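You operate a simulated robot arm through the tools that you are given. There is no shell and no other tool. Be economical: measure what you need, move in short steps, check, and stop when the job is done.

Carry out the task below with a simulated robot arm. There is one attempt and no reset: what you move stays moved.

## Task
Pump sauce into a cup as the sauce order card says and set it on the white cup tray.
Fine: the card names cup, sauce and strokes; turn the cup out from the spouts before lifting it; the other cups stay empty.

It is judged by the outcome, as a careful person would: the job done as asked, and still so three seconds after it is handed in. It fails if anything else is knocked over, pushed out of place, dropped, spilled or broken.

## Robot
A 6-joint arm with a two-finger parallel gripper, fixed in place. Base frame: the origin is at the foot of the arm, x ahead of it, y to its left, z up; the work surface is at about z = 0. Lengths are in m, angles in rad, forces in N, time in s.
With the tool pointing down near the work surface it reaches from about 0.18 to 0.46 m from the base axis. Its first joint turns from -1.222 to 1.222 rad. Payload 1.9 kg.
The tool frame sits at the grasp point between the pads (the TCP): z along the fingers, y along the line on which they close. The tips reach 0.023 m beyond it. The gripper opens to 0.094 m. The fingers are 0.038 m wide and 0.01 m thick; the gripper's body (0.054 by 0.096 m) begins 0.039 m behind the TCP.
Orientation is that of the tool frame in the base frame, as a unit quaternion [w, x, y, z]. With the fingers straight down and closing along the base's y, the tool's x points along the base's -x, its y along +y and its z along -z.

## Interface
- The arm moves only by the tool servo_tool. Its argument "rows" is one flat list of numbers, 7 for each row, row after row: the closure, from 0 (fully open) to 1 (shut), then the shift along the tool's x, y, z in units of 20 mm (1.0 is 20 mm), then the turn, a rotation vector about the tool's x, y, z in units of 6 degrees (1.0 is 6 degrees). In form: [hand, dx, dy, dz, rx, ry, rz, hand, dx, dy, dz, rx, ry, rz, ...]. A call has 1 to 8 rows; each row shifts and turns the commanded pose from where the row before left it, along the tool's axes as they then stand. A call with a number of a shift or a turn outside -1 to 1 is refused whole. A row lasts 0.2 s, in which the tool goes at most 0.05 m and 0.15 rad; a call with a longer step from one row to the next is refused whole, and so is a gripper value outside its range. A pose out of reach is approached as far as the arm can. The call stops where the force on the tool passes 60 N (or 10 N more than at its start, if that is more) or the arm is blocked; 0.2 s more then pass. Each finger travels about 0.108 m/s and halts on what it meets, pressing with about 39 N; the grip force reading is that of the motor and also rises with nothing between the fingers. The clock runs only during rows and for 0.2 s after the last one: add rows that do not move to give the fingers time. The reply holds the time, the measured pose of the TCP, the force on the tool along the base axes, the opening and the grip force, in the units named above and with some noise, with the torque about the TCP (base axes, N m) and any sound that the robot's microphone picked up.
- Cameras (640 x 400 px; columns grow to the right, rows downward): "scene" is fixed at [0.0301, 0.2949, 0.4323]; the picture's right is [-0.88, -0.47, 0.00], its down [-0.24, 0.45, -0.86] and it looks along [0.40, -0.76, -0.51] (base axes); focal length 214 px, centre (320, 200). "wrist" rides on the gripper at [0.087, 0.016, -0.075] in the tool frame; the picture's right is [-0.18, 0.98, 0.00], its down [-0.58, -0.11, -0.81] and it looks along [-0.79, -0.15, 0.59] (tool axes); focal length 243 px, centre (320, 200).
- grab_frame(camera): a new picture of that camera. The clock stands still meanwhile.
- probe_pixels(camera, pixels): there is no depth. For up to 12 entries [column, row, z] of the newest picture of that camera ("zoom" is the newest enlarged one), the place [x, y] in the base frame at which the ray of that pixel passes the height z, good to about 0.002 m, but the place of the scene camera against the robot may be out by one fixed shift of up to 0.018 m in any direction. The clock stands still meanwhile.
- enlarge(camera, box): a new picture of the part [left, top, right, bottom] of that camera's present view, enlarged. The clock stands still meanwhile.
- finish_job(): hands the job in; it is judged then, once.

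Keep the steps short. Do not move on a guess: measure, check each grasp and each placing, and mend mistakes. In all there are 80 turns and 46 pictures (those below and enlarged ones count). Leave the gripper open and the arm clear of the work at the hand-in unless told otherwise, and finish with a single line.

The tools are called after "Emit:" as a command line: name --argument value ..., lists and objects as JSON in quotes. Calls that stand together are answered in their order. servo_tool: Moves the arm, as the interface text tells. Its arguments: {"type":"object","properties":{"rows":{"type":"array"}},"required":["rows"]} The other tools are called the same way: grab_frame (camera) takes a picture; probe_pixels (camera, pixels) gives the place at which the rays of pixels pass given heights; enlarge (camera, box) takes an enlarged picture of a part of a camera's view; finish_job () hands the job in.

At the start:

```text
t: 0.0
tcp_pos: [0.2773, 0.0201, 0.3603]
tcp_rot: [-0.001, 0.001, 1.0, 0.001]
force: [-0.5, 0.0, -0.6]
wrist_torque: [-0.01, -0.01, 0.0]
grip_width: 0.0938
grip_force: 0.2
```

scene: 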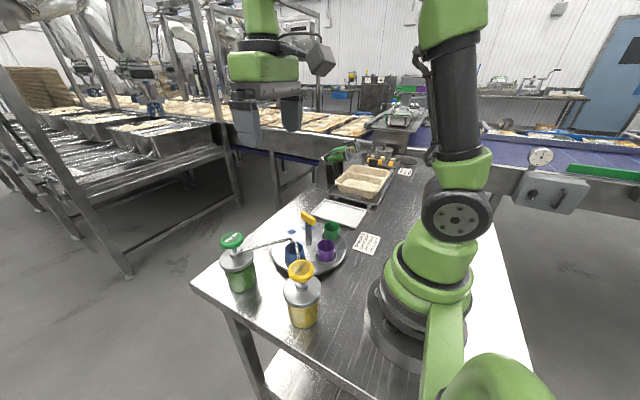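
wrist: 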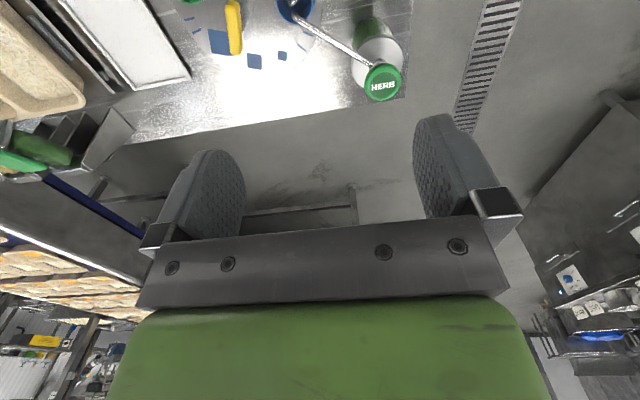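

I see two pump bottles (green HERB, yellow), a turntable with three cups, a card near (367,243), and a white tray near (340,213). I'll enlarge the card and the turntable.

Emit:
enlarge --camera "scene" --box '[340, 225, 396, 260]'

Emit:
enlarge --camera "scene" --box '[210, 190, 370, 330]'

```text
11.43 times, centred on (368, 242) of scene
```

zoom: 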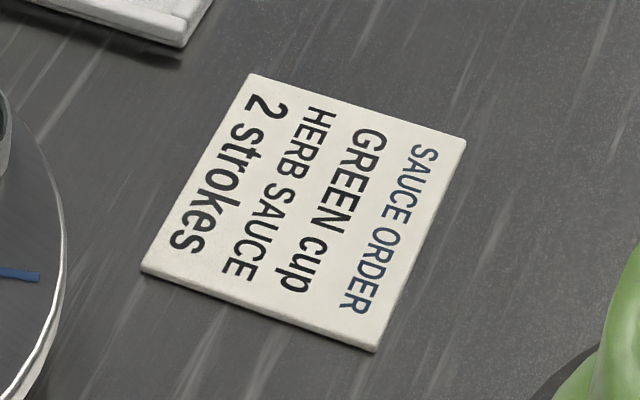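

```text
2.86 times, centred on (290, 260) of scene
```

zoom: 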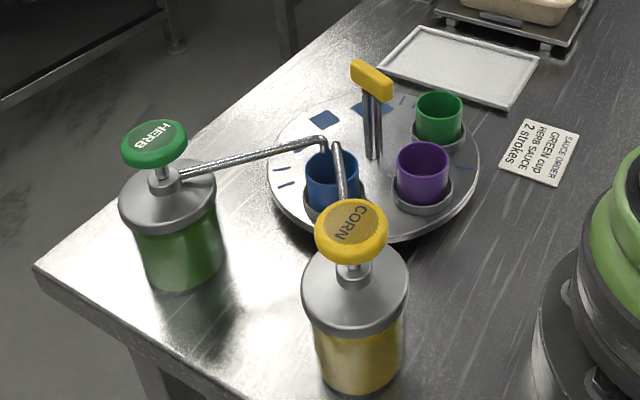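

The card says GREEN cup, HERB sauce, 2 strokes. The blue cup is at the spouts now, so the turntable must be turned by its yellow handle. I'll probe rough positions from the zoom.

Emit:
probe_pixels --camera "zoom" --pixels '[[268, 165, 0.02], [480, 165, 0.02], [373, 157, 0.03], [372, 80, 0.1], [438, 98, 0.07], [422, 158, 0.07], [332, 165, 0.07], [153, 145, 0.14], [350, 232, 0.14], [322, 140, 0.1], [180, 285, 0], [460, 65, 0.01]]'

Emit:
grab_frame --camera "wrist"

```text
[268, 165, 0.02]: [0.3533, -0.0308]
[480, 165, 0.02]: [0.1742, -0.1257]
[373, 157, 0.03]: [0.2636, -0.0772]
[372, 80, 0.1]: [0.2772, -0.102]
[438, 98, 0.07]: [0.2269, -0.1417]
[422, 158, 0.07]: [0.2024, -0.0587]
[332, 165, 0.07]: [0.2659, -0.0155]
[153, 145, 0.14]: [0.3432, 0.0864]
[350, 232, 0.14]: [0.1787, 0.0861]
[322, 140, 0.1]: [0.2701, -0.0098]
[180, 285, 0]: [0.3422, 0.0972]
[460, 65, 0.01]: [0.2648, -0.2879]
```

```text
41 pictures are left
```

wrist: 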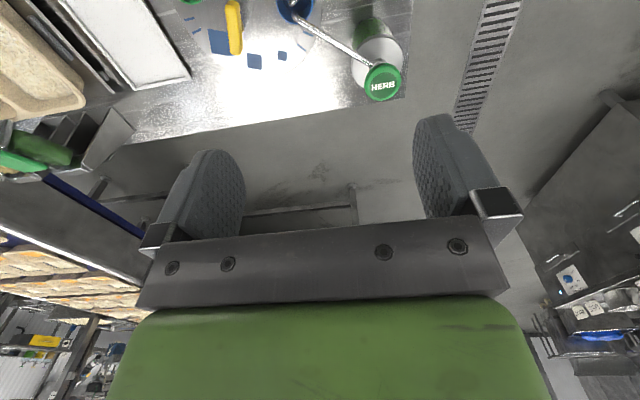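

I'll tilt the tool by +30° about its y so the wrist camera looks down at the turntable.

Emit:
servo_tool --rows '[0, 0, 0, 0, 0, 1, 0, 0, 0, 0, 0, 0, 1, 0, 0, 0, 0, 0, 0, 1, 0, 0, 0, 0, 0, 0, 1, 0, 0, 0, 0, 0, 0, 1, 0]'

Emit:
grab_frame --camera "wrist"

```text
t: 1.2
tcp_pos: [0.2789, 0.016, 0.3576]
tcp_rot: [-0.232, 0.008, 0.973, -0.014]
force: [46.8, 25.2, -87.4]
wrist_torque: [-4.31, 2.08, -1.72]
grip_width: 0.0939
grip_force: 0.0
out of reach, approached as far as the arm can: row 5
stopped in row 5: the force on the tool passed its limit at 306 N (the readings are from after the stop); the commanded pose is now the measured one
```

```text
40 pictures are left
```

wrist: 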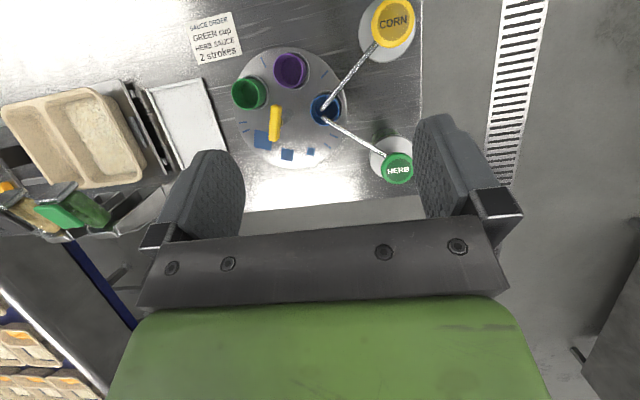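

The tilt ran into the arm's own limits, though it touched nothing on the table. This view shows everything I need, so I'll measure here before tilting back.

Emit:
enlarge --camera "wrist" --box '[220, 0, 430, 190]'

Emit:
probe_pixels --camera "wrist" --pixels '[[290, 108, 0.02], [275, 123, 0.1], [249, 92, 0.065], [291, 69, 0.065], [325, 107, 0.065], [397, 168, 0.14], [393, 22, 0.14], [323, 119, 0.1], [321, 108, 0.1], [185, 124, 0.01], [147, 88, 0.01], [200, 75, 0.01]]'

```text
2.11 times, centred on (325, 95) of wrist
```

zoom: 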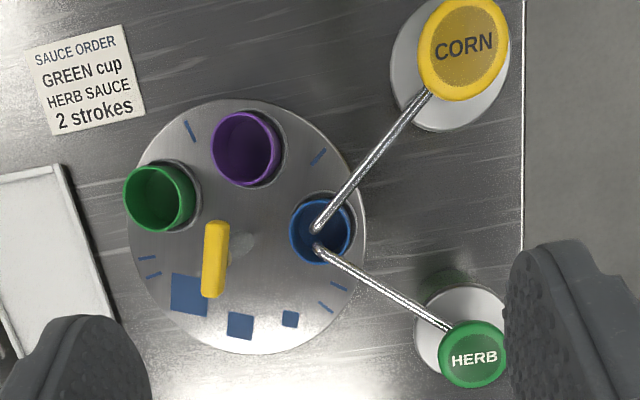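

```text
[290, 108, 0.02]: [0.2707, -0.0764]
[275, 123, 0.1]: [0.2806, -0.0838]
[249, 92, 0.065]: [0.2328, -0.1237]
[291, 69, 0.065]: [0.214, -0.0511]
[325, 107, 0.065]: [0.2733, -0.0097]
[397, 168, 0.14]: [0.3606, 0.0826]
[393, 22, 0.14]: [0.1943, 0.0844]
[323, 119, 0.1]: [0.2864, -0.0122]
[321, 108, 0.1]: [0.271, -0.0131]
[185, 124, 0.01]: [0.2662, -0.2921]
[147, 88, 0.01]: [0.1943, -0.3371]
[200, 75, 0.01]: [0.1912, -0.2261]
```

The tilt is near its limit, so I'll back it off about 9°. Then I'll shift to -y for a second viewpoint to triangulate heights.

Emit:
servo_tool --rows '[0, 0, 0, 0, -0.13, -0.75, -0.07, 0, 0, 0, 0, -0.13, -0.75, -0.07, 0, 0, -1, 0, 0, 0, 0, 0, 0, -1, 0, 0, 0, 0, 0, 0, -1, 0, 0, 0, 0, 0, 0, -1, 0, 0, 0, 0, 0, 0, -1, 0, 0, 0, 0, 0, 0, 0, 0, 0, 0, 0]'

Emit:
enlarge --camera "wrist" --box '[260, 0, 580, 200]'

```text
t: 3.0
tcp_pos: [0.2778, -0.0842, 0.3586]
tcp_rot: [-0.157, -0.001, 0.988, 0.002]
force: [-0.1, 0.2, 0.0]
wrist_torque: [0.0, -0.01, -0.03]
grip_width: 0.0939
grip_force: 0.0
```

```text
2.00 times, centred on (420, 100) of wrist
```

zoom: 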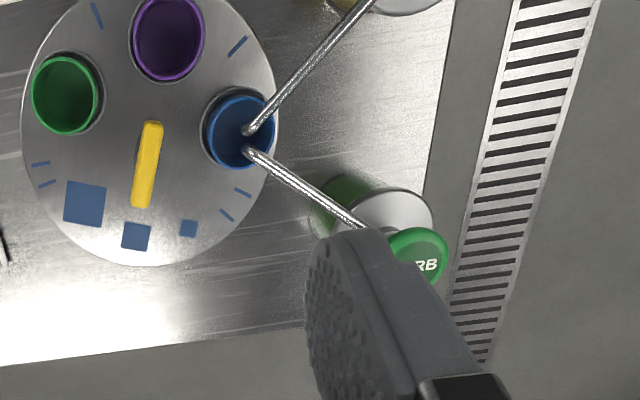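

Now I'll probe the same features at two heights each in this view, to intersect with the first.

Emit:
probe_pixels --camera "zoom" --pixels '[[147, 165, 0.1], [147, 165, 0.14], [417, 256, 0.12], [417, 256, 0.18], [248, 154, 0.1], [248, 154, 0.07], [68, 94, 0.065], [240, 130, 0.065], [168, 38, 0.065], [22, 125, 0.02], [278, 120, 0.02], [150, 265, 0.02]]'

```text
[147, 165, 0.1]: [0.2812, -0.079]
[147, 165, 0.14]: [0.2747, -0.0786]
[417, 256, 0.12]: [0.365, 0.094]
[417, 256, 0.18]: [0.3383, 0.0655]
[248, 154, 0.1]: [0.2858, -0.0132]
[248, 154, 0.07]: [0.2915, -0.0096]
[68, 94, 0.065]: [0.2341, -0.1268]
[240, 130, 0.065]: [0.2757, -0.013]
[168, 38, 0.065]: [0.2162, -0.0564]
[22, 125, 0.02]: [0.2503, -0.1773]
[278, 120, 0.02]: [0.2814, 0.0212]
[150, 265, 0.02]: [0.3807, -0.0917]
```

Triangulation gives:

| Item | Measurement |
|---|---|
| Handle | about (0.2785, -0.0787), top at z≈0.117 (disc centre) |
| Cups | on a 0.068 radius, rims at z≈0.05 |
| Green cup | ≈229° |
| Herb spout | ≈84–90° |
| Herb knob | about (0.356, 0.082), z≈0.146 |

Next I need the handle bar's orientation from its ends.

Emit:
probe_pixels --camera "zoom" --pixels '[[154, 123, 0.117], [140, 207, 0.117], [145, 122, 0.117], [163, 124, 0.117], [131, 206, 0.117], [149, 208, 0.117]]'

Emit:
enlarge --camera "scene" --box '[270, 200, 350, 280]'

```text
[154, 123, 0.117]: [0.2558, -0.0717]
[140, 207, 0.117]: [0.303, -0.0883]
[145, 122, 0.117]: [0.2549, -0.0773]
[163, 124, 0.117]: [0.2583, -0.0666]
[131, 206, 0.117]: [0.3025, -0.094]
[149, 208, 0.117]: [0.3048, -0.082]
```

```text
5.00 times, centred on (310, 240) of scene
```

zoom: 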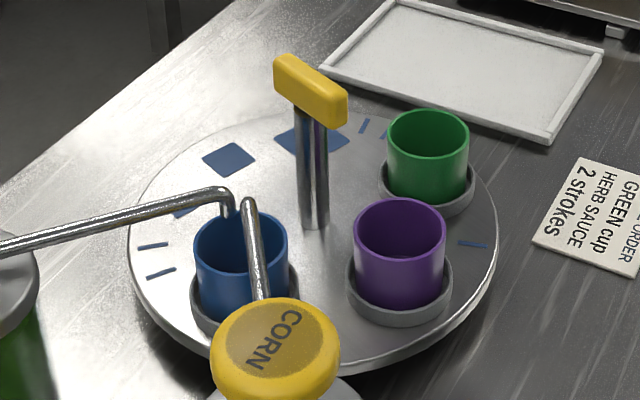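

The bar lies along -20°, about 50 × 11 mm with its top near z=0.117. The cups sit 70° apart (90, 160, 230), so the green cup must turn 140° clockwise. I'll level the tool, centre it over the handle, yaw 20° and half close the fingers.

Emit:
servo_tool --rows '[0.4, 0, 0, 0, 0, -1, 0, 0.4, 0, 0, 0, 0, -1, 0, 0.4, 0, 0, 0, 0, -1, 0, 0.4, -0.035, 0.275, 0, 0, 0, 0, 0.4, 0, 0, 0, 0, 0, 0.85, 0.4, 0, 0, 0, 0, 0, 0.85, 0.4, 0, 0, 0, 0, 0, 0.85, 0.4, 0, 0, 0, 0, 0, 0.8]'

Emit:
servo_tool --rows '[0.4, 0, 0, 1, 0, 0, 0, 0.4, 0, 0, 1, 0, 0, 0, 0.4, 0, 0, 1, 0, 0, 0, 0.4, 0, 0, 1, 0, 0, 0, 0.4, 0, 0, 1, 0, 0, 0, 0.4, 0, 0, 1, 0, 0, 0, 0.4, 0, 0, 1, 0, 0, 0, 0.4, 0, 0, 1, 0, 0, 0]'

Emit:
enlarge --camera "scene" --box '[240, 160, 380, 280]'

```text
t: 4.8
tcp_pos: [0.2792, -0.0797, 0.3579]
tcp_rot: [0.0, 0.175, 0.985, 0.002]
force: [-0.4, 0.9, 0.2]
wrist_torque: [-0.01, -0.03, 0.01]
grip_width: 0.0563
grip_force: 0.0
```

```text
t: 6.6
tcp_pos: [0.2787, -0.0776, 0.199]
tcp_rot: [0.0, 0.174, 0.985, 0.002]
force: [0.3, 0.1, -0.6]
wrist_torque: [0.01, -0.01, 0.02]
grip_width: 0.0566
grip_force: 0.0
```

```text
3.33 times, centred on (310, 220) of scene
```

zoom: 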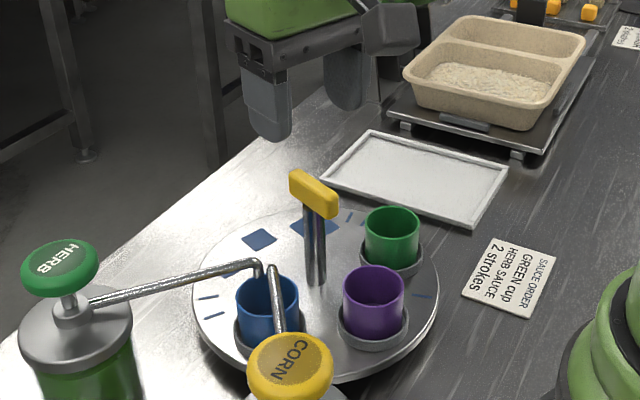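

The tool is level and its x axis points to 160°, aligned with the bar. I'll descend 0.09 m so the fingers straddle the bar, then look.

Emit:
servo_tool --rows '[0.4, 0, 0, 1, 0, 0, 0, 0.4, 0, 0, 1, 0, 0, 0, 0.4, 0, 0, 1, 0, 0, 0, 0.4, 0, 0, 1, 0, 0, 0, 0.4, 0, 0, 0.5, 0, 0, 0, 0.4, 0, 0, 0, 0, 0, 0]'

Emit:
enlarge --camera "scene" --box '[240, 160, 380, 280]'

```text
t: 8.0
tcp_pos: [0.2786, -0.0788, 0.1065]
tcp_rot: [0.0, 0.174, 0.985, 0.003]
force: [-0.4, -1.0, -0.4]
wrist_torque: [-0.06, 0.0, 0.02]
grip_width: 0.0567
grip_force: 0.1
```

```text
3.33 times, centred on (310, 220) of scene
```

zoom: 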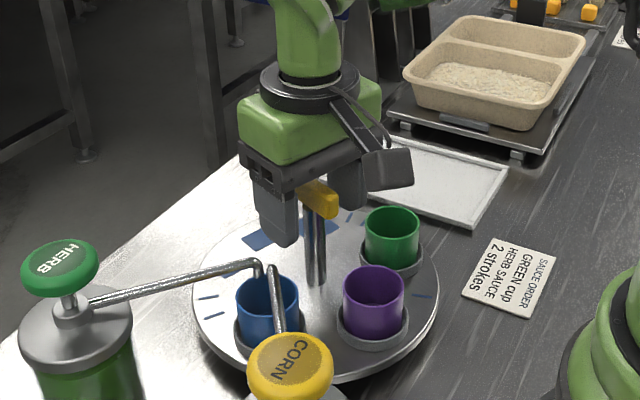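

The bar is between the fingers. I'll close on it.

Emit:
servo_tool --rows '[1, 0, 0, 0, 0, 0, 0, 1, 0, 0, 0, 0, 0, 0, 1, 0, 0, 0, 0, 0, 0, 1, 0, 0, 0, 0, 0, 0]'

```text
t: 9.0
tcp_pos: [0.2781, -0.0793, 0.1079]
tcp_rot: [0.0, 0.174, 0.985, 0.002]
force: [-10.5, -31.8, -5.0]
wrist_torque: [-1.03, 0.29, -0.03]
grip_width: 0.0174
grip_force: 45.3
```

It's gripped at 17 mm width, with a 33 N side load along the tool's -y. The grip is slightly off centre, so I'll shift 1.5 mm that way to relieve it.

Emit:
servo_tool --rows '[1, 0, -0.07, 0, 0, 0, 0, 1, 0, 0, 0, 0, 0, 0]'

```text
t: 9.6
tcp_pos: [0.2794, -0.08, 0.1073]
tcp_rot: [-0.001, 0.175, 0.985, 0.002]
force: [-12.9, -12.6, -11.8]
wrist_torque: [-0.88, -0.28, 0.02]
grip_width: 0.0174
grip_force: 45.0
```

The load has dropped. I'll trim slightly more and start the clockwise turn with four rows of 6°.

Emit:
servo_tool --rows '[1, 0.01, -0.04, 0, 0, 0, 0, 1, 0, 0, 0, 0, 0, 1, 1, 0, 0, 0, 0, 0, 1, 1, 0, 0, 0, 0, 0, 1, 1, 0, 0, 0, 0, 0, 1, 1, 0, 0, 0, 0, 0, 0]'

Emit:
enlarge --camera "scene" --box '[240, 160, 380, 280]'

```text
t: 11.0
tcp_pos: [0.2777, -0.0791, 0.1069]
tcp_rot: [-0.001, 0.376, 0.927, 0.003]
force: [11.6, 23.3, -37.7]
wrist_torque: [0.01, 0.05, 0.04]
grip_width: 0.0176
grip_force: 44.8
```

```text
3.33 times, centred on (310, 220) of scene
```

zoom: 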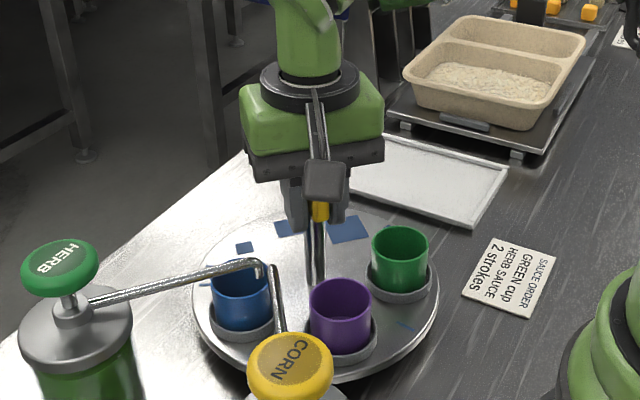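

The turntable turns nicely. I'll relieve the side load and continue clockwise by 7×6°.

Emit:
servo_tool --rows '[1, 0.02, 0.06, 0.04, 0, 0, 0, 1, 0, 0, 0, 0, 0, 1, 1, 0, 0, 0, 0, 0, 1, 1, 0, 0, 0, 0, 0, 1, 1, 0, 0, 0, 0, 0, 1, 1, 0, 0, 0, 0, 0, 1, 1, 0, 0, 0, 0, 0, 1]'

```text
t: 12.6
tcp_pos: [0.2804, -0.0791, 0.1076]
tcp_rot: [0.001, 0.644, 0.765, 0.003]
force: [-8.9, -16.5, 24.5]
wrist_torque: [-0.27, 0.56, 0.0]
grip_width: 0.0175
grip_force: 45.1
```

It has turned 60° so far, and loads are moderate. Next 7 rows.

Emit:
servo_tool --rows '[1, -0.03, -0.03, -0.03, 0, 0, 0, 1, 0, 0, 0, 0, 0, 1, 1, 0, 0, 0, 0, 0, 1, 1, 0, 0, 0, 0, 0, 1, 1, 0, 0, 0, 0, 0, 1, 1, 0, 0, 0, 0, 0, 1, 1, 0, 0, 0, 0, 0, 1, 1, 0, 0, 0, 0, 0, 1]'

Emit:
enlarge --camera "scene" --box '[240, 160, 380, 280]'

```text
t: 14.4
tcp_pos: [0.2788, -0.0795, 0.1092]
tcp_rot: [0.0, 0.875, 0.483, 0.004]
force: [38.5, 10.5, -22.4]
wrist_torque: [0.41, -0.26, 0.04]
grip_width: 0.0179
grip_force: 45.2
```

```text
3.33 times, centred on (310, 220) of scene
```

zoom: 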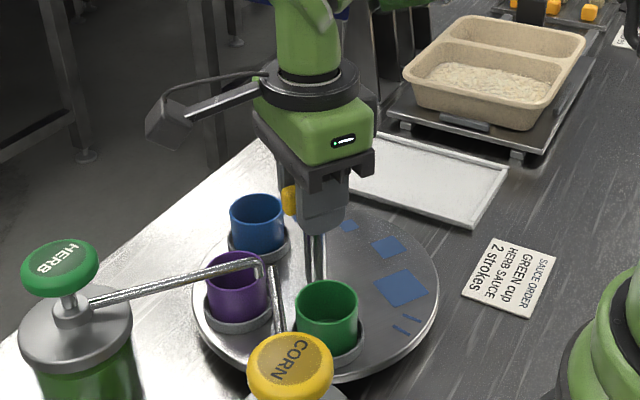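

It has turned 102°, and green is nearing the spouts. The last 37.8° is six rows of 6.3 units in total, with the load relieved.

Emit:
servo_tool --rows '[1, 0.05, 0.06, 0.02, 0, 0, 0, 1, 0, 0, 0, 0, 0, 1, 1, 0, 0, 0, 0, 0, 1, 1, 0, 0, 0, 0, 0, 1, 1, 0, 0, 0, 0, 0, 1, 1, 0, 0, 0, 0, 0, 1, 1, 0, 0, 0, 0, 0, 1, 1, 0, 0, 0, 0, 0, 0.3]'

Emit:
enlarge --camera "scene" --box '[240, 160, 380, 280]'

```text
t: 16.2
tcp_pos: [0.2818, -0.0783, 0.1085]
tcp_rot: [-0.002, 0.985, 0.174, 0.002]
force: [1.3, -46.2, 28.5]
wrist_torque: [-1.35, -0.26, 0.04]
grip_width: 0.0174
grip_force: 45.3
```

```text
3.33 times, centred on (310, 220) of scene
```

zoom: 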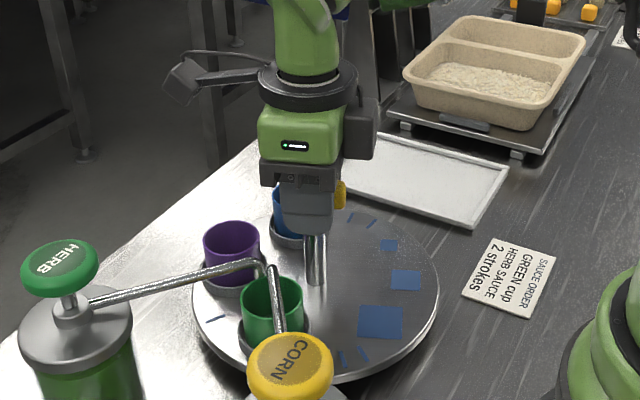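

Green is almost where blue was (4 zoom px short, about 2.5°). I'll relieve the load and turn 3.5° more.

Emit:
servo_tool --rows '[1, -0.03, 0.09, -0.03, 0, 0, 0, 1, 0, 0, 0, 0, 0, 0.6, 1, 0, 0, 0, 0, 0, 0]'

Emit:
enlarge --camera "scene" --box '[240, 160, 380, 280]'

```text
t: 17.0
tcp_pos: [0.2795, -0.0802, 0.1089]
tcp_rot: [-0.002, 0.99, 0.143, 0.001]
force: [26.1, 10.1, -8.4]
wrist_torque: [-0.23, -0.63, 0.0]
grip_width: 0.0177
grip_force: 44.9
```

```text
3.33 times, centred on (310, 220) of scene
```

zoom: 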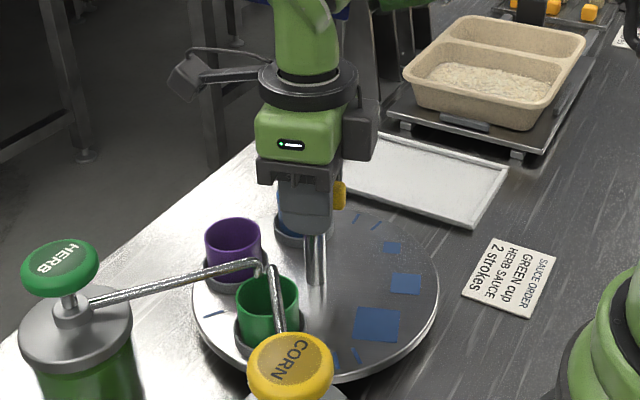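

Green now sits exactly under the spouts. I'll release the handle and rise straight up.

Emit:
servo_tool --rows '[0.4, 0, 0, 0, 0, 0, 0, 0.4, 0, 0, 0, 0, 0, 0, 0.4, 0, 0, -1, 0, 0, 0, 0.4, 0, 0, -1, 0, 0, 0, 0.4, 0, 0, -1, 0, 0, 0, 0.4, 0, 0, -1, 0, 0, 0, 0.4, 0, 0, -1, 0, 0, 0, 0.4, 0, 0, -1, 0, 0, 0]'

Emit:
servo_tool --rows '[1, 0.744, -0.836, 0, 0, 0, 0, 1, 0.744, -0.836, 0, 0, 0, 0, 1, 0.744, -0.836, 0, 0, 0, 0, 1, 0.744, -0.836, 0, 0, 0, 0, 1, 0.744, -0.836, 0, 0, 0, 0, 1, 0.744, -0.836, 0, 0, 0, 0, 1, 0.744, -0.836, 0, 0, 0, 0, 1, 0.744, -0.836, 0, 0, 0, 0]'

Emit:
grab_frame --camera "scene"

Emit:
grab_frame --camera "wrist"

```text
t: 18.8
tcp_pos: [0.281, -0.0827, 0.2313]
tcp_rot: [-0.002, 0.99, 0.144, 0.001]
force: [-0.6, -0.2, 0.1]
wrist_torque: [0.0, 0.0, 0.02]
grip_width: 0.0565
grip_force: 0.2
```

```text
t: 20.6
tcp_pos: [0.3582, 0.0802, 0.2307]
tcp_rot: [-0.003, 0.99, 0.143, 0.0]
force: [0.3, 0.1, -0.6]
wrist_torque: [0.01, -0.01, -0.03]
grip_width: 0.0
grip_force: 38.8
```

```text
30 pictures are left
```

scene: 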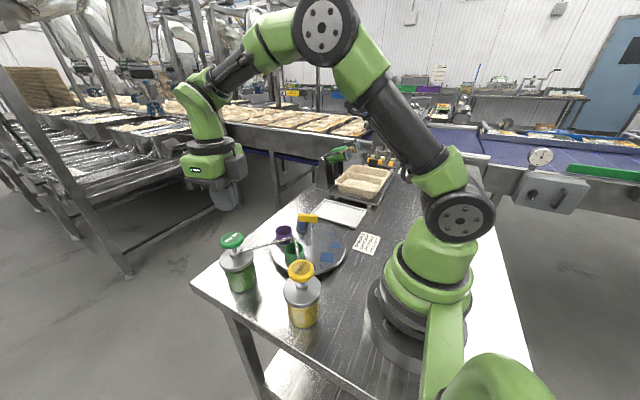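

```text
29 pictures are left
```

wrist: 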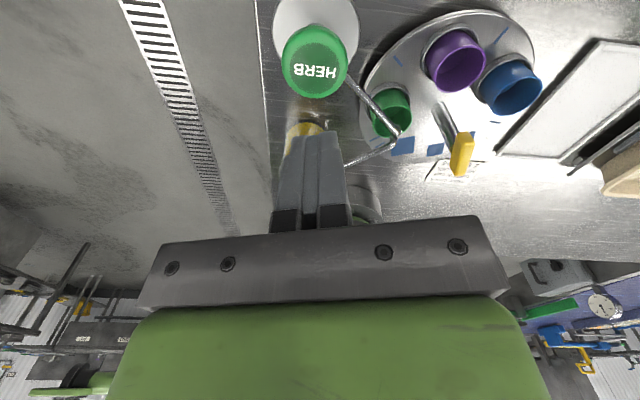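

The gripper is above the herb pump, and this view is from the opposite side. I'll probe the knob centre (315,62), the spout tips and the green cup rim.

Emit:
probe_pixels --camera "wrist" --pixels '[[315, 64, 0.12], [315, 64, 0.14], [315, 64, 0.146], [315, 64, 0.155], [315, 64, 0.17], [397, 136, 0.097], [391, 112, 0.05], [460, 60, 0.05]]'

```text
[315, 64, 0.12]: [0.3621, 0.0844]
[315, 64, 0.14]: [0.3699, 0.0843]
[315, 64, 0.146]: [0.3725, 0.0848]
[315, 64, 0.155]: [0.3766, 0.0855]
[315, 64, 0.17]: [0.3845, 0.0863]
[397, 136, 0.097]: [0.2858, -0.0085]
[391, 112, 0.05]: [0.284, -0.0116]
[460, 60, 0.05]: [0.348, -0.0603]
```

With all three views the knob centre comes to (0.365, 0.0845), top z≈0.128. The green cup (0.284,-0.012) is under the herb spout (0.286,-0.01). I'll centre and descend to about 10 mm above the knob.

Emit:
servo_tool --rows '[1, 0.39, -0.11, 0, 0, 0, 0, 1, 0, 0, 1, 0, 0, 0, 1, 0, 0, 1, 0, 0, 0, 1, 0, 0, 1, 0, 0, 0, 1, 0, 0, 0.4, 0, 0, 0, 1, 0, 0, 0, 0, 0, 0]'

Emit:
enlarge --camera "scene" --box '[200, 200, 330, 310]'

```text
t: 22.0
tcp_pos: [0.3643, 0.0836, 0.1618]
tcp_rot: [-0.002, 0.99, 0.143, 0.0]
force: [1.3, 0.0, -0.2]
wrist_torque: [0.01, 0.0, 0.01]
grip_width: 0.0
grip_force: 38.9
```

```text
3.64 times, centred on (265, 255) of scene
```

zoom: 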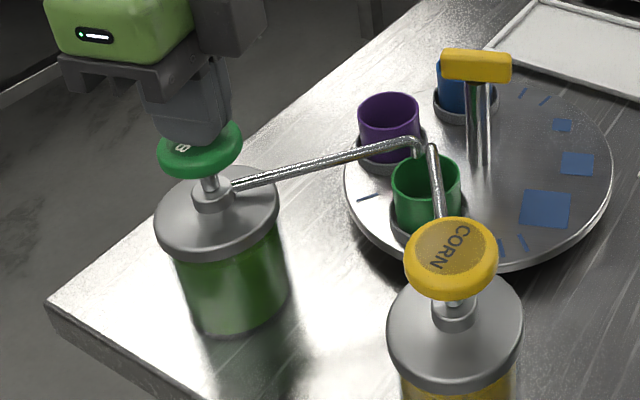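

The fingertips are right over the knob. I'll press slowly in 3 mm rows and watch the force and sound.

Emit:
servo_tool --rows '[1, 0, 0, 0.3, 0, 0, 0, 1, 0, 0, 0.15, 0, 0, 0, 1, 0, 0, 0.15, 0, 0, 0, 1, 0, 0, 0.15, 0, 0, 0, 1, 0, 0, 0.15, 0, 0, 0]'

```text
t: 23.2
tcp_pos: [0.3631, 0.0853, 0.1444]
tcp_rot: [-0.002, 0.99, 0.143, 0.003]
force: [-0.9, 3.9, 32.3]
wrist_torque: [-0.09, 0.54, 0.23]
grip_width: 0.0
grip_force: 39.3
```

In contact, with 32 N about 6 mm into the stroke. I'll continue down.

Emit:
servo_tool --rows '[1, 0, 0, 0.15, 0, 0, 0, 1, 0, 0, 0.15, 0, 0, 0, 1, 0, 0, 0, 0, 0, 0]'

```text
t: 23.6
tcp_pos: [0.364, 0.0842, 0.1443]
tcp_rot: [-0.003, 0.99, 0.142, 0.003]
force: [-13.5, -5.9, 37.5]
wrist_torque: [-0.32, 0.89, -0.01]
grip_width: 0.0001
grip_force: 38.8
stopped in row 2: the force on the tool passed its limit at 64 N (the readings are from after the stop); the commanded pose is now the measured one
```

The force limit came at z=0.144 with no sound. I'll look at the pump.

Emit:
enlarge --camera "scene" --box '[200, 200, 330, 310]'

Emit:
grab_frame --camera "wrist"

```text
3.64 times, centred on (265, 255) of scene
```

zoom: 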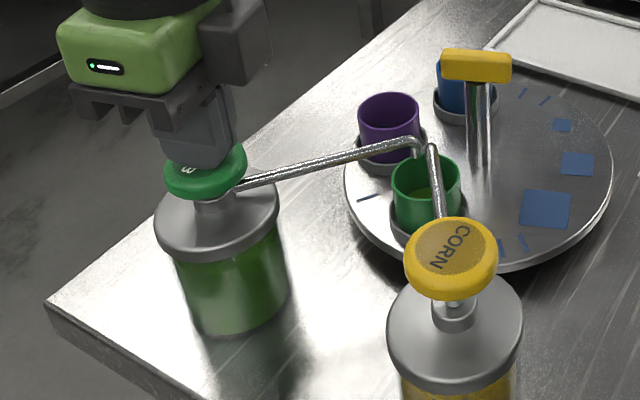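

```text
26 pictures are left
```

wrist: 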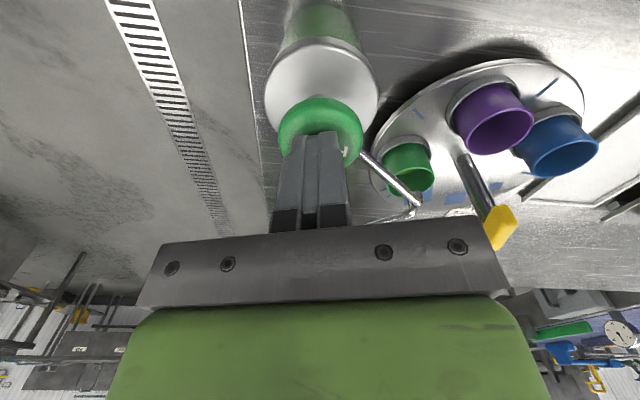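

The knob looks bottomed on its collar, and there's something in the green cup now. I'll check closer.

Emit:
enlarge --camera "scene" --box '[270, 220, 335, 260]'

```text
9.85 times, centred on (302, 240) of scene
```

zoom: 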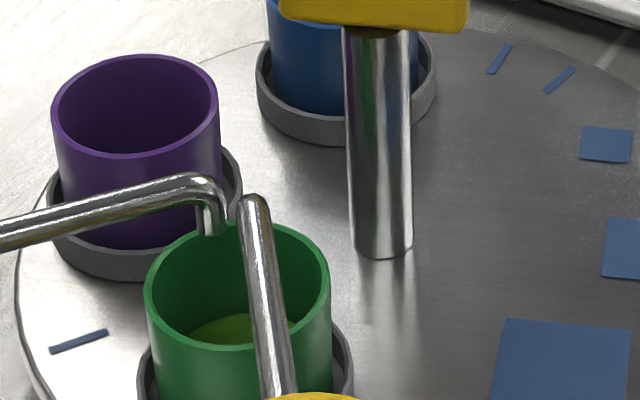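

Herb sauce is in the cup, so stroke one is done. I'll rise 24 mm to let the knob return and check it before the second stroke.

Emit:
servo_tool --rows '[1, 0, 0, -0.4, 0, 0, 0, 1, 0, 0, -0.4, 0, 0, 0, 1, 0, 0, -0.4, 0, 0, 0, 1, 0, 0, 0, 0, 0, 0, 1, 0, 0, 0, 0, 0, 0, 1, 0, 0, 0, 0, 0, 0]'

Emit:
enlarge --camera "scene" --box '[200, 200, 330, 310]'

```text
t: 25.0
tcp_pos: [0.3631, 0.086, 0.1679]
tcp_rot: [-0.002, 0.99, 0.143, 0.004]
force: [0.4, 0.1, -0.6]
wrist_torque: [0.03, -0.02, 0.01]
grip_width: 0.0001
grip_force: 38.4
```

```text
3.64 times, centred on (265, 255) of scene
```

zoom: 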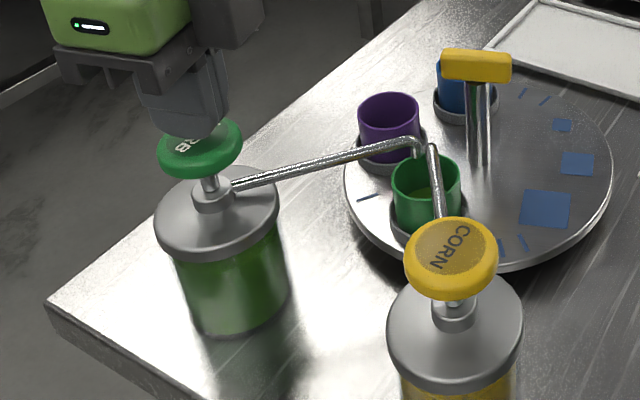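

The knob has sprung back and the pump hasn't moved. Second stroke now.

Emit:
servo_tool --rows '[1, 0, 0, 0.4, 0, 0, 0, 1, 0, 0, 0.2, 0, 0, 0, 1, 0, 0, 0.15, 0, 0, 0, 1, 0, 0, 0.15, 0, 0, 0, 1, 0, 0, 0.15, 0, 0, 0, 1, 0, 0, 0.15, 0, 0, 0, 1, 0, 0, 0.1, 0, 0, 0]'

Emit:
enlarge --camera "scene" --box '[270, 220, 335, 260]'

```text
t: 26.6
tcp_pos: [0.3644, 0.0844, 0.1443]
tcp_rot: [-0.003, 0.99, 0.141, 0.005]
force: [-13.3, -4.7, 34.7]
wrist_torque: [-0.31, 0.87, 0.0]
grip_width: 0.0001
grip_force: 39.2
stopped in row 7: the force on the tool passed its limit at 64 N (the readings are from after the stop); the commanded pose is now the measured one
```

```text
9.85 times, centred on (302, 240) of scene
```

zoom: 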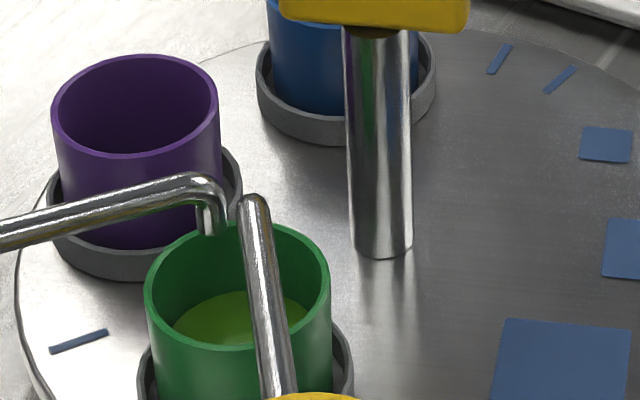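

The level has risen, so two strokes are in. I'll lift off straight up, then travel back above the handle with the fingers part open.

Emit:
servo_tool --rows '[1, 0, 0, -0.4, 0, 0, 0, 1, 0, 0, -0.6, 0, 0, 0, 1, 0, 0, -1, 0, 0, 0, 1, 0, 0, -1, 0, 0, 0, 1, 0, 0, -1, 0, 0, 0, 1, 0, 0, -0.5, 0, 0, 0]'

Emit:
servo_tool --rows '[1, -0.8, 0.832, 0, 0, 0, 0, 1, -0.8, 0.832, 0, 0, 0, 0, 0.8, -0.8, 0.832, 0, 0, 0, 0, 0.4, -0.8, 0.832, 0, 0, 0, 0, 0.4, -0.8, 0.832, 0, 0, 0, 0, 0.4, -0.8, 0.832, 0, 0, 0, 0, 0.4, -0.8, 0.832, 0, 0, 0, 0, 0.4, -0.8, 0.832, 0, 0, 0, 0]'

```text
t: 28.0
tcp_pos: [0.365, 0.083, 0.2321]
tcp_rot: [-0.004, 0.99, 0.142, 0.004]
force: [-1.3, -0.7, 0.0]
wrist_torque: [0.02, -0.01, 0.01]
grip_width: 0.0
grip_force: 39.3
```

```text
t: 29.8
tcp_pos: [0.2769, -0.079, 0.2319]
tcp_rot: [-0.003, 0.99, 0.142, 0.005]
force: [0.4, 0.3, -0.2]
wrist_torque: [0.03, 0.0, 0.0]
grip_width: 0.0564
grip_force: 0.1
```

The tool is above the handle. I'll descend 0.123 m, stop, then close.

Emit:
servo_tool --rows '[0.4, 0.1, 0.02, 1, 0, 0, 0, 0.4, 0, 0, 1, 0, 0, 0, 0.4, 0, 0, 1, 0, 0, 0, 0.4, 0, 0, 1, 0, 0, 0, 0.4, 0, 0, 1, 0, 0, 0, 0.4, 0, 0, 1, 0, 0, 0, 0.4, 0, 0, 0.15, 0, 0, 0, 0.4, 0, 0, 0, 0, 0, 0]'

Emit:
servo_tool --rows '[1, 0, 0, 0, 0, 0, 0, 1, 0, 0, 0, 0, 0, 0, 1, 0, 0, 0, 0, 0, 0, 1, 0, 0, 0, 0, 0, 0]'

```text
t: 31.6
tcp_pos: [0.2815, -0.0786, 0.1076]
tcp_rot: [-0.003, 0.99, 0.142, 0.004]
force: [0.0, -0.4, -1.6]
wrist_torque: [0.03, 0.01, 0.05]
grip_width: 0.0563
grip_force: 0.1
```

```text
t: 32.4
tcp_pos: [0.2815, -0.0783, 0.108]
tcp_rot: [-0.001, 0.99, 0.143, 0.005]
force: [2.0, -5.6, -4.1]
wrist_torque: [-0.19, 0.36, -0.05]
grip_width: 0.0175
grip_force: 44.5
stopped in row 3: the force on the tool passed its limit at 64 N (the readings are from after the stop); the commanded pose is now the measured one
```

It's gripped again with a low residual load. Now I'll turn counter-clockwise, taking green out from the spouts.

Emit:
servo_tool --rows '[1, 0, 0, 0, 0, 0, -0.6, 1, 0, 0, 0, 0, 0, -1, 1, 0, 0, 0, 0, 0, -1, 1, 0, 0, 0, 0, 0, -1, 1, 0, 0, 0, 0, 0, -1, 1, 0, 0, 0, 0, 0, -1, 1, 0, 0, 0, 0, 0, 0]'

```text
t: 34.0
tcp_pos: [0.2815, -0.0778, 0.1089]
tcp_rot: [-0.001, 0.907, 0.422, 0.004]
force: [-21.0, 25.2, 9.0]
wrist_torque: [0.85, -0.06, -0.05]
grip_width: 0.0176
grip_force: 44.7
```

Relieve the load and continue.

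Emit:
servo_tool --rows '[1, 0.01, -0.07, 0, 0, 0, 0, 1, 0, 0, 0, 0, 0, -1, 1, 0, 0, 0, 0, 0, -1, 1, 0, 0, 0, 0, 0, -1, 1, 0, 0, 0, 0, 0, -1, 1, 0, 0, 0, 0, 0, -1, 1, 0, 0, 0, 0, 0, -1, 1, 0, 0, 0, 0, 0, 0]'

```text
t: 35.8
tcp_pos: [0.2799, -0.0769, 0.1099]
tcp_rot: [-0.001, 0.732, 0.681, 0.004]
force: [-18.2, 29.8, 3.3]
wrist_torque: [0.92, 0.49, -0.01]
grip_width: 0.0174
grip_force: 45.4
```

Tool x is at 86°. Relieve and continue.

Emit:
servo_tool --rows '[1, -0.05, -0.05, 0, 0, 0, 0, 1, 0, 0, 0, 0, 0, -1, 1, 0, 0, 0, 0, 0, -1, 1, 0, 0, 0, 0, 0, -1, 1, 0, 0, 0, 0, 0, -1, 1, 0, 0, 0, 0, 0, -1, 1, 0, 0, 0, 0, 0, -1, 1, 0, 0, 0, 0, 0, 0]'

Emit:
enlarge --camera "scene" --box '[240, 160, 380, 280]'

```text
t: 37.6
tcp_pos: [0.2797, -0.0785, 0.1084]
tcp_rot: [0.001, 0.484, 0.875, 0.004]
force: [-21.9, 26.2, 18.8]
wrist_torque: [-0.04, 0.74, 0.06]
grip_width: 0.0177
grip_force: 44.5
```

```text
3.33 times, centred on (310, 220) of scene
```

zoom: 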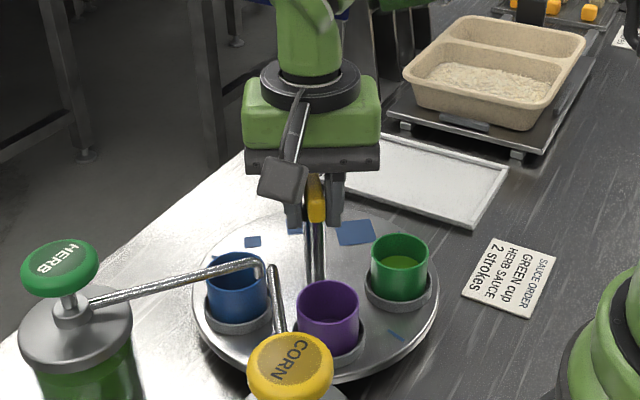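

Green is at about 194°, clear of the spouts. Six more rows bring it to about 230°, near the tray with the open side outward.

Emit:
servo_tool --rows '[1, 0.08, -0.01, -0.02, 0, 0, 0, 1, 0, 0, 0, 0, 0, -1, 1, 0, 0, 0, 0, 0, -1, 1, 0, 0, 0, 0, 0, -1, 1, 0, 0, 0, 0, 0, -1, 1, 0, 0, 0, 0, 0, -1, 1, 0, 0, 0, 0, 0, -1, 1, 0, 0, 0, 0, 0, 0]'

Emit:
servo_tool --rows '[0.4, 0, 0, 0, 0, 0, 0, 0.4, 0, 0, 0, 0, 0, 0, 0.4, 0, 0, -1, 0, 0, 0, 0.4, 0, 0, -1, 0, 0, 0, 0.4, 0, 0, -1, 0, 0, 0, 0.4, 0, 0, -1, 0, 0, 0, 0.4, 0, 0, -1, 0, 0, 0, 0.4, 0, 0, -1, 0, 0, 0]'

Emit:
grab_frame --camera "wrist"

Emit:
enlarge --camera "scene" --box '[240, 160, 380, 280]'

```text
t: 38.9
tcp_pos: [0.2789, -0.08, 0.1085]
tcp_rot: [0.006, 0.292, 0.956, 0.004]
force: [0.0, -3.0, 0.3]
wrist_torque: [-0.32, 0.39, 0.01]
grip_width: 0.0178
grip_force: 45.1
stopped in row 6: the force on the tool passed its limit at 62 N (the readings are from after the stop); the commanded pose is now the measured one
```

```text
t: 40.7
tcp_pos: [0.2776, -0.0796, 0.228]
tcp_rot: [0.005, 0.292, 0.956, 0.003]
force: [-0.1, 0.0, 0.3]
wrist_torque: [-0.02, -0.04, -0.02]
grip_width: 0.056
grip_force: 0.0
```

```text
21 pictures are left
```

wrist: 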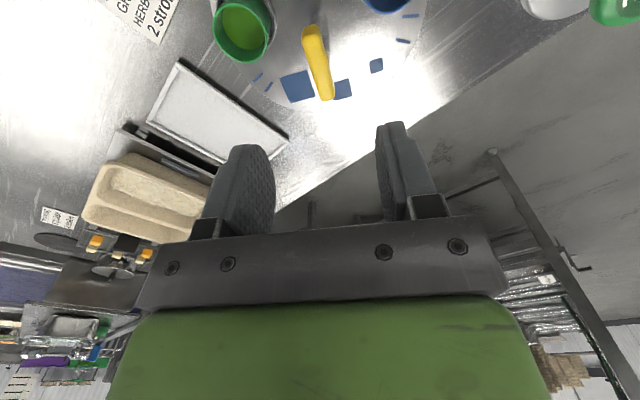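

```text
3.33 times, centred on (310, 220) of scene
```

zoom: 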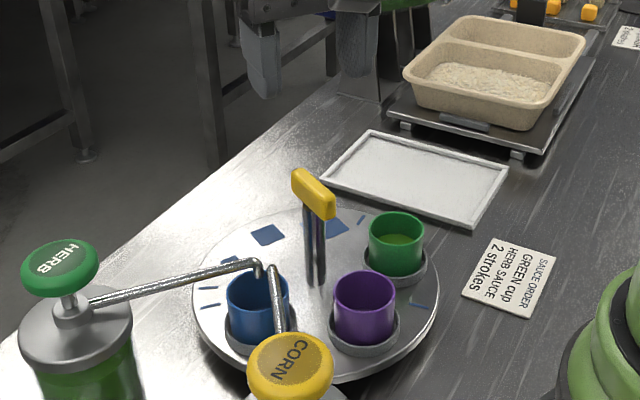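

The table stopped with green at about 217°, well out from the spouts, and the handle is released. Now I'll measure the cup and tray from this wrist view.

Emit:
probe_pixels --camera "wrist" --pixels '[[243, 30, 0.05], [243, 30, 0.06], [180, 60, 0.005], [289, 139, 0.005], [147, 122, 0.005], [216, 164, 0.005], [316, 60, 0.117], [215, 108, 0.005]]'

Emit:
probe_pixels --camera "zoom" --pixels '[[395, 231, 0.05], [395, 277, 0.015], [313, 195, 0.117], [371, 131, 0.008], [508, 168, 0.008], [478, 226, 0.008], [321, 178, 0.008], [318, 285, 0.015], [363, 290, 0.05], [258, 290, 0.05]]'

```text
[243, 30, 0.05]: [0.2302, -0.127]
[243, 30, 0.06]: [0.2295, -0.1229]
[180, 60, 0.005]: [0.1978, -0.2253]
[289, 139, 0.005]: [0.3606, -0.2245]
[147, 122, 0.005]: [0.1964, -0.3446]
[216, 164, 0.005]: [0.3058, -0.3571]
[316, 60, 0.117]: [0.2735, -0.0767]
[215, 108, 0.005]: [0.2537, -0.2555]
```

```text
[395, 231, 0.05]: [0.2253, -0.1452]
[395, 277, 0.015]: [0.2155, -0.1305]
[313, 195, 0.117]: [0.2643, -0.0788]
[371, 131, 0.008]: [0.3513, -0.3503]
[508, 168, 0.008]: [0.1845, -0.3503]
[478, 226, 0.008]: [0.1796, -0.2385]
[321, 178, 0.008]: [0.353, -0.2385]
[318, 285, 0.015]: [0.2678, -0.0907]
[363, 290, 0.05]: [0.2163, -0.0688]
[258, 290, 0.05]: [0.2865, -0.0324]
```

Cup centre is at about (0.229,-0.122) with the rim near z≈0.06. The tray spans x 0.197–0.361 and y -0.225 to -0.35. I'll grip the cup tangentially with tool x pointing outward (220°) so the hand clears the handle. First I'll yaw -74° at this height.

Emit:
servo_tool --rows '[0.3, 0, 0, 0, 0, 0, -1, 0.3, 0, 0, 0, 0, 0, -1, 0.3, 0, 0, 0, 0, 0, -1, 0.3, 0, 0, 0, 0, 0, -1, 0.3, 0, 0, 0, 0, 0, -1, 0.3, 0, 0, 0, 0, 0, -1, 0.3, 0, 0, 0, 0, 0, -1, 0.3, 0, 0, 0, 0, 0, -1]'

Emit:
servo_tool --rows '[0.3, 0, 0, 0, 0, 0, -1, 0.3, 0, 0, 0, 0, 0, -1, 0.3, 0, 0, 0, 0, 0, -1, 0.3, 0, 0, 0, 0, 0, -1, 0.3, 1, 0, 0, 0, 0, -0.33, 0.3, 1, 0, 0, 0, 0, 0, 0.3, 1, 0, 0, 0, 0, 0, 0.3, 0.25, 0, 0, 0, 0, 0]'

Emit:
grab_frame --camera "wrist"

```text
t: 42.5
tcp_pos: [0.2768, -0.0792, 0.2284]
tcp_rot: [0.007, -0.123, 0.992, 0.001]
force: [-0.7, -0.1, 0.3]
wrist_torque: [-0.01, -0.05, -0.04]
grip_width: 0.0659
grip_force: 0.1
```

```text
t: 44.3
tcp_pos: [0.2267, -0.1207, 0.2261]
tcp_rot: [0.006, -0.343, 0.939, 0.0]
force: [0.0, -1.2, -0.6]
wrist_torque: [0.04, 0.01, -0.03]
grip_width: 0.0657
grip_force: 0.0
```

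```text
19 pictures are left
```

wrist: 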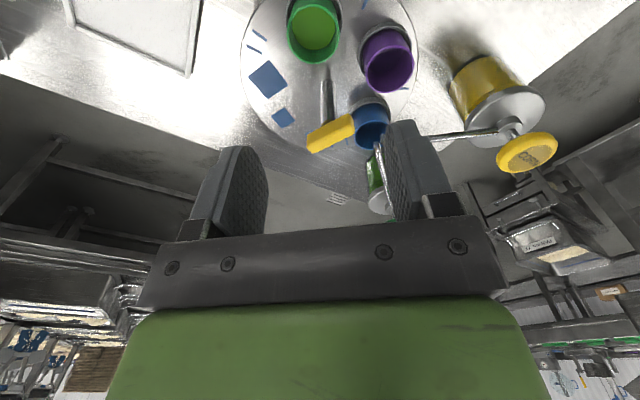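

The green cup rim centre is at (314,30). I'll probe it, its edges and the purple cup.

Emit:
probe_pixels --camera "wrist" --pixels '[[314, 29, 0.05], [314, 29, 0.06], [314, 29, 0.07], [287, 30, 0.06], [341, 29, 0.06], [388, 60, 0.06], [325, 125, 0.02], [314, 64, 0.06]]'

```text
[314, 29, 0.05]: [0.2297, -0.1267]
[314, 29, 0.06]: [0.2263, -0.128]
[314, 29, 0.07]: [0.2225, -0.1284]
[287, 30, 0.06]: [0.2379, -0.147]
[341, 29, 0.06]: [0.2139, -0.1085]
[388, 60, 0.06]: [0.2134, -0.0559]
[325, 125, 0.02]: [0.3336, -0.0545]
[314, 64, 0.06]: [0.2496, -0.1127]
```

Both views agree: rim z≈0.050, cup centre (0.230,-0.127), diameter ≈46 mm. I'll centre there and descend to TCP z≈0.085, with tips just above the rim.

Emit:
servo_tool --rows '[0.3, 0.08, -0.35, 0, 0, 0, 0, 0.3, 0, 0, 1, 0, 0, 0, 0.3, 0, 0, 1, 0, 0, 0, 0.3, 0, 0, 1, 0, 0, 0, 0.3, 0, 0, 1, 0, 0, 0, 0.3, 0, 0, 1, 0, 0, 0, 0.3, 0, 0, 1, 0, 0, 0, 0.3, 0, 0, 1, 0, 0, 0]'

Emit:
grab_frame --camera "wrist"

Emit:
enlarge --camera "scene" --box '[260, 180, 380, 280]'

```text
t: 46.1
tcp_pos: [0.2311, -0.1262, 0.0861]
tcp_rot: [0.006, -0.342, 0.94, -0.001]
force: [-0.5, -0.1, -0.4]
wrist_torque: [0.03, 0.04, -0.01]
grip_width: 0.066
grip_force: 0.1
```

```text
18 pictures are left
```

wrist: 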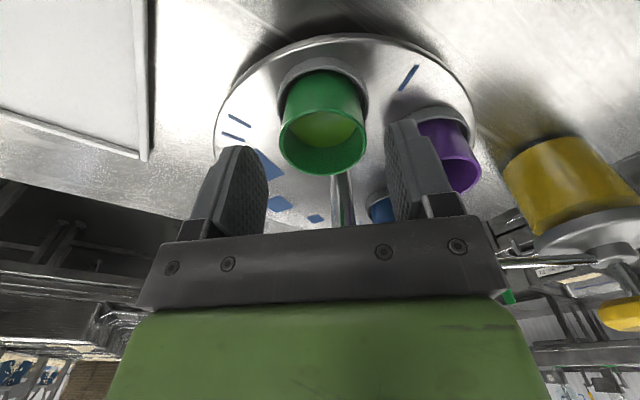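

```text
4.00 times, centred on (320, 230) of scene
```

zoom: 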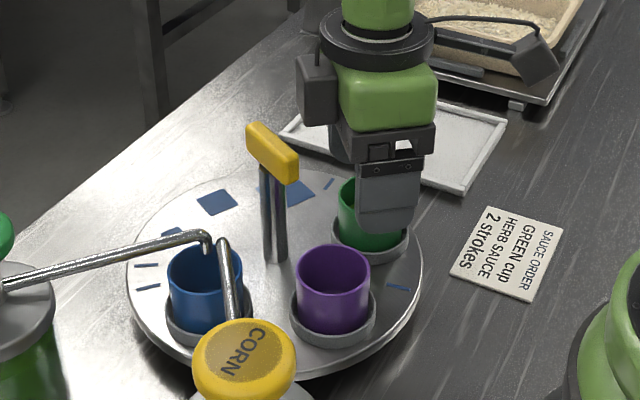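

The cup sits midway between the fingers. I'll check its radial position with one probe.

Emit:
probe_pixels --camera "wrist" --pixels '[[323, 136, 0.05], [279, 132, 0.05], [367, 130, 0.05], [330, 62, 0.02]]'

```text
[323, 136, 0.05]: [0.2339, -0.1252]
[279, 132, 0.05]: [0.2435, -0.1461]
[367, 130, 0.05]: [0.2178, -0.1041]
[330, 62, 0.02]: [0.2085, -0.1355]
```

It's centred within 2 mm. I'll descend 34 mm so the tips stay above the holder ring, then look.

Emit:
servo_tool --rows '[0.3, -0.05, 0, 0.6, 0, 0, 0, 0.3, 0, 0, 0.6, 0, 0, 0, 0.3, 0, 0, 0.5, 0, 0, 0, 0.3, 0, 0, 0, 0, 0, 0]'

Emit:
enlarge --camera "scene" --box '[300, 210, 372, 255]'

```text
t: 47.1
tcp_pos: [0.2334, -0.1271, 0.0536]
tcp_rot: [0.005, -0.343, 0.939, -0.001]
force: [-0.3, -0.4, 0.1]
wrist_torque: [-0.03, 0.0, 0.0]
grip_width: 0.0656
grip_force: 0.1
```

```text
8.89 times, centred on (336, 232) of scene
```

zoom: 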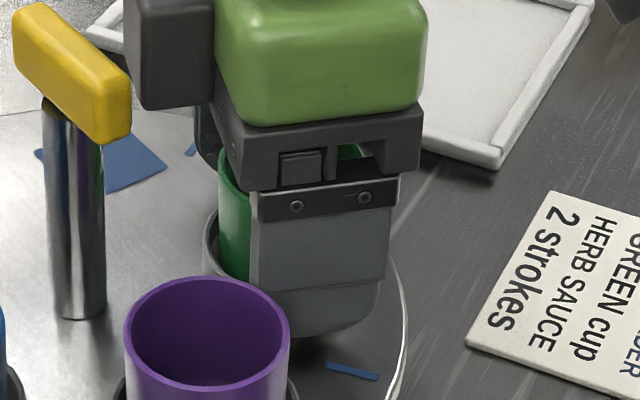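

Tips are beside the cup above the ring, with no contact. Close.

Emit:
servo_tool --rows '[0.65, 0, 0, 0, 0, 0, 0, 0.65, 0, 0, 0, 0, 0, 0, 0.65, 0, 0, 0, 0, 0, 0]'

```text
t: 47.9
tcp_pos: [0.2331, -0.1269, 0.0528]
tcp_rot: [0.005, -0.342, 0.94, -0.001]
force: [-6.3, -5.2, -9.9]
wrist_torque: [0.1, 0.05, 0.03]
grip_width: 0.0573
grip_force: 44.9
```

It gripped at 57 mm, wider than the 47–49 mm I measured for the cup. I want to be sure I'm not holding the holder ring, so I'll look.

Emit:
enlarge --camera "scene" --box '[300, 210, 372, 255]'

Emit:
enlarge --camera "wrist" --box '[180, 60, 480, 250]'

```text
8.89 times, centred on (336, 232) of scene
```

zoom: 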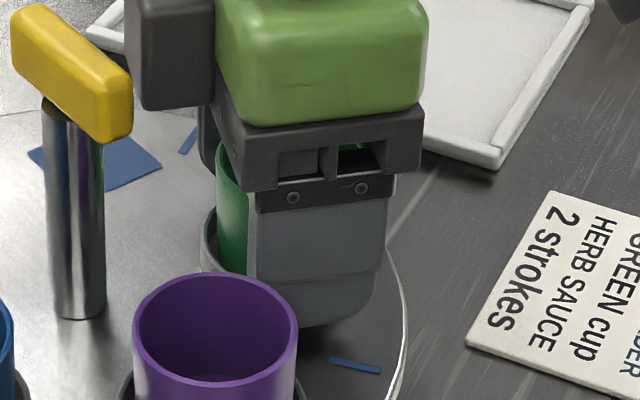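

```text
2.11 times, centred on (330, 155) of wrist
```

zoom: 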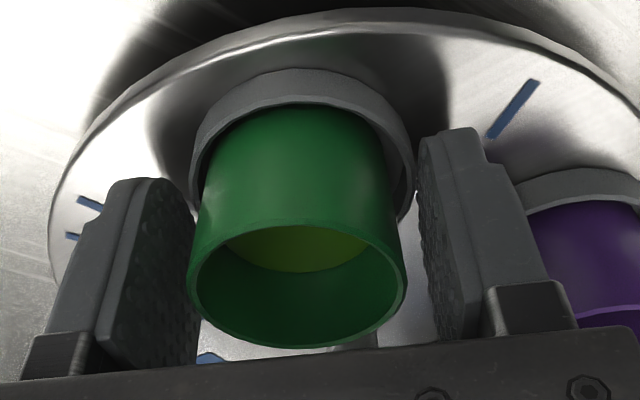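

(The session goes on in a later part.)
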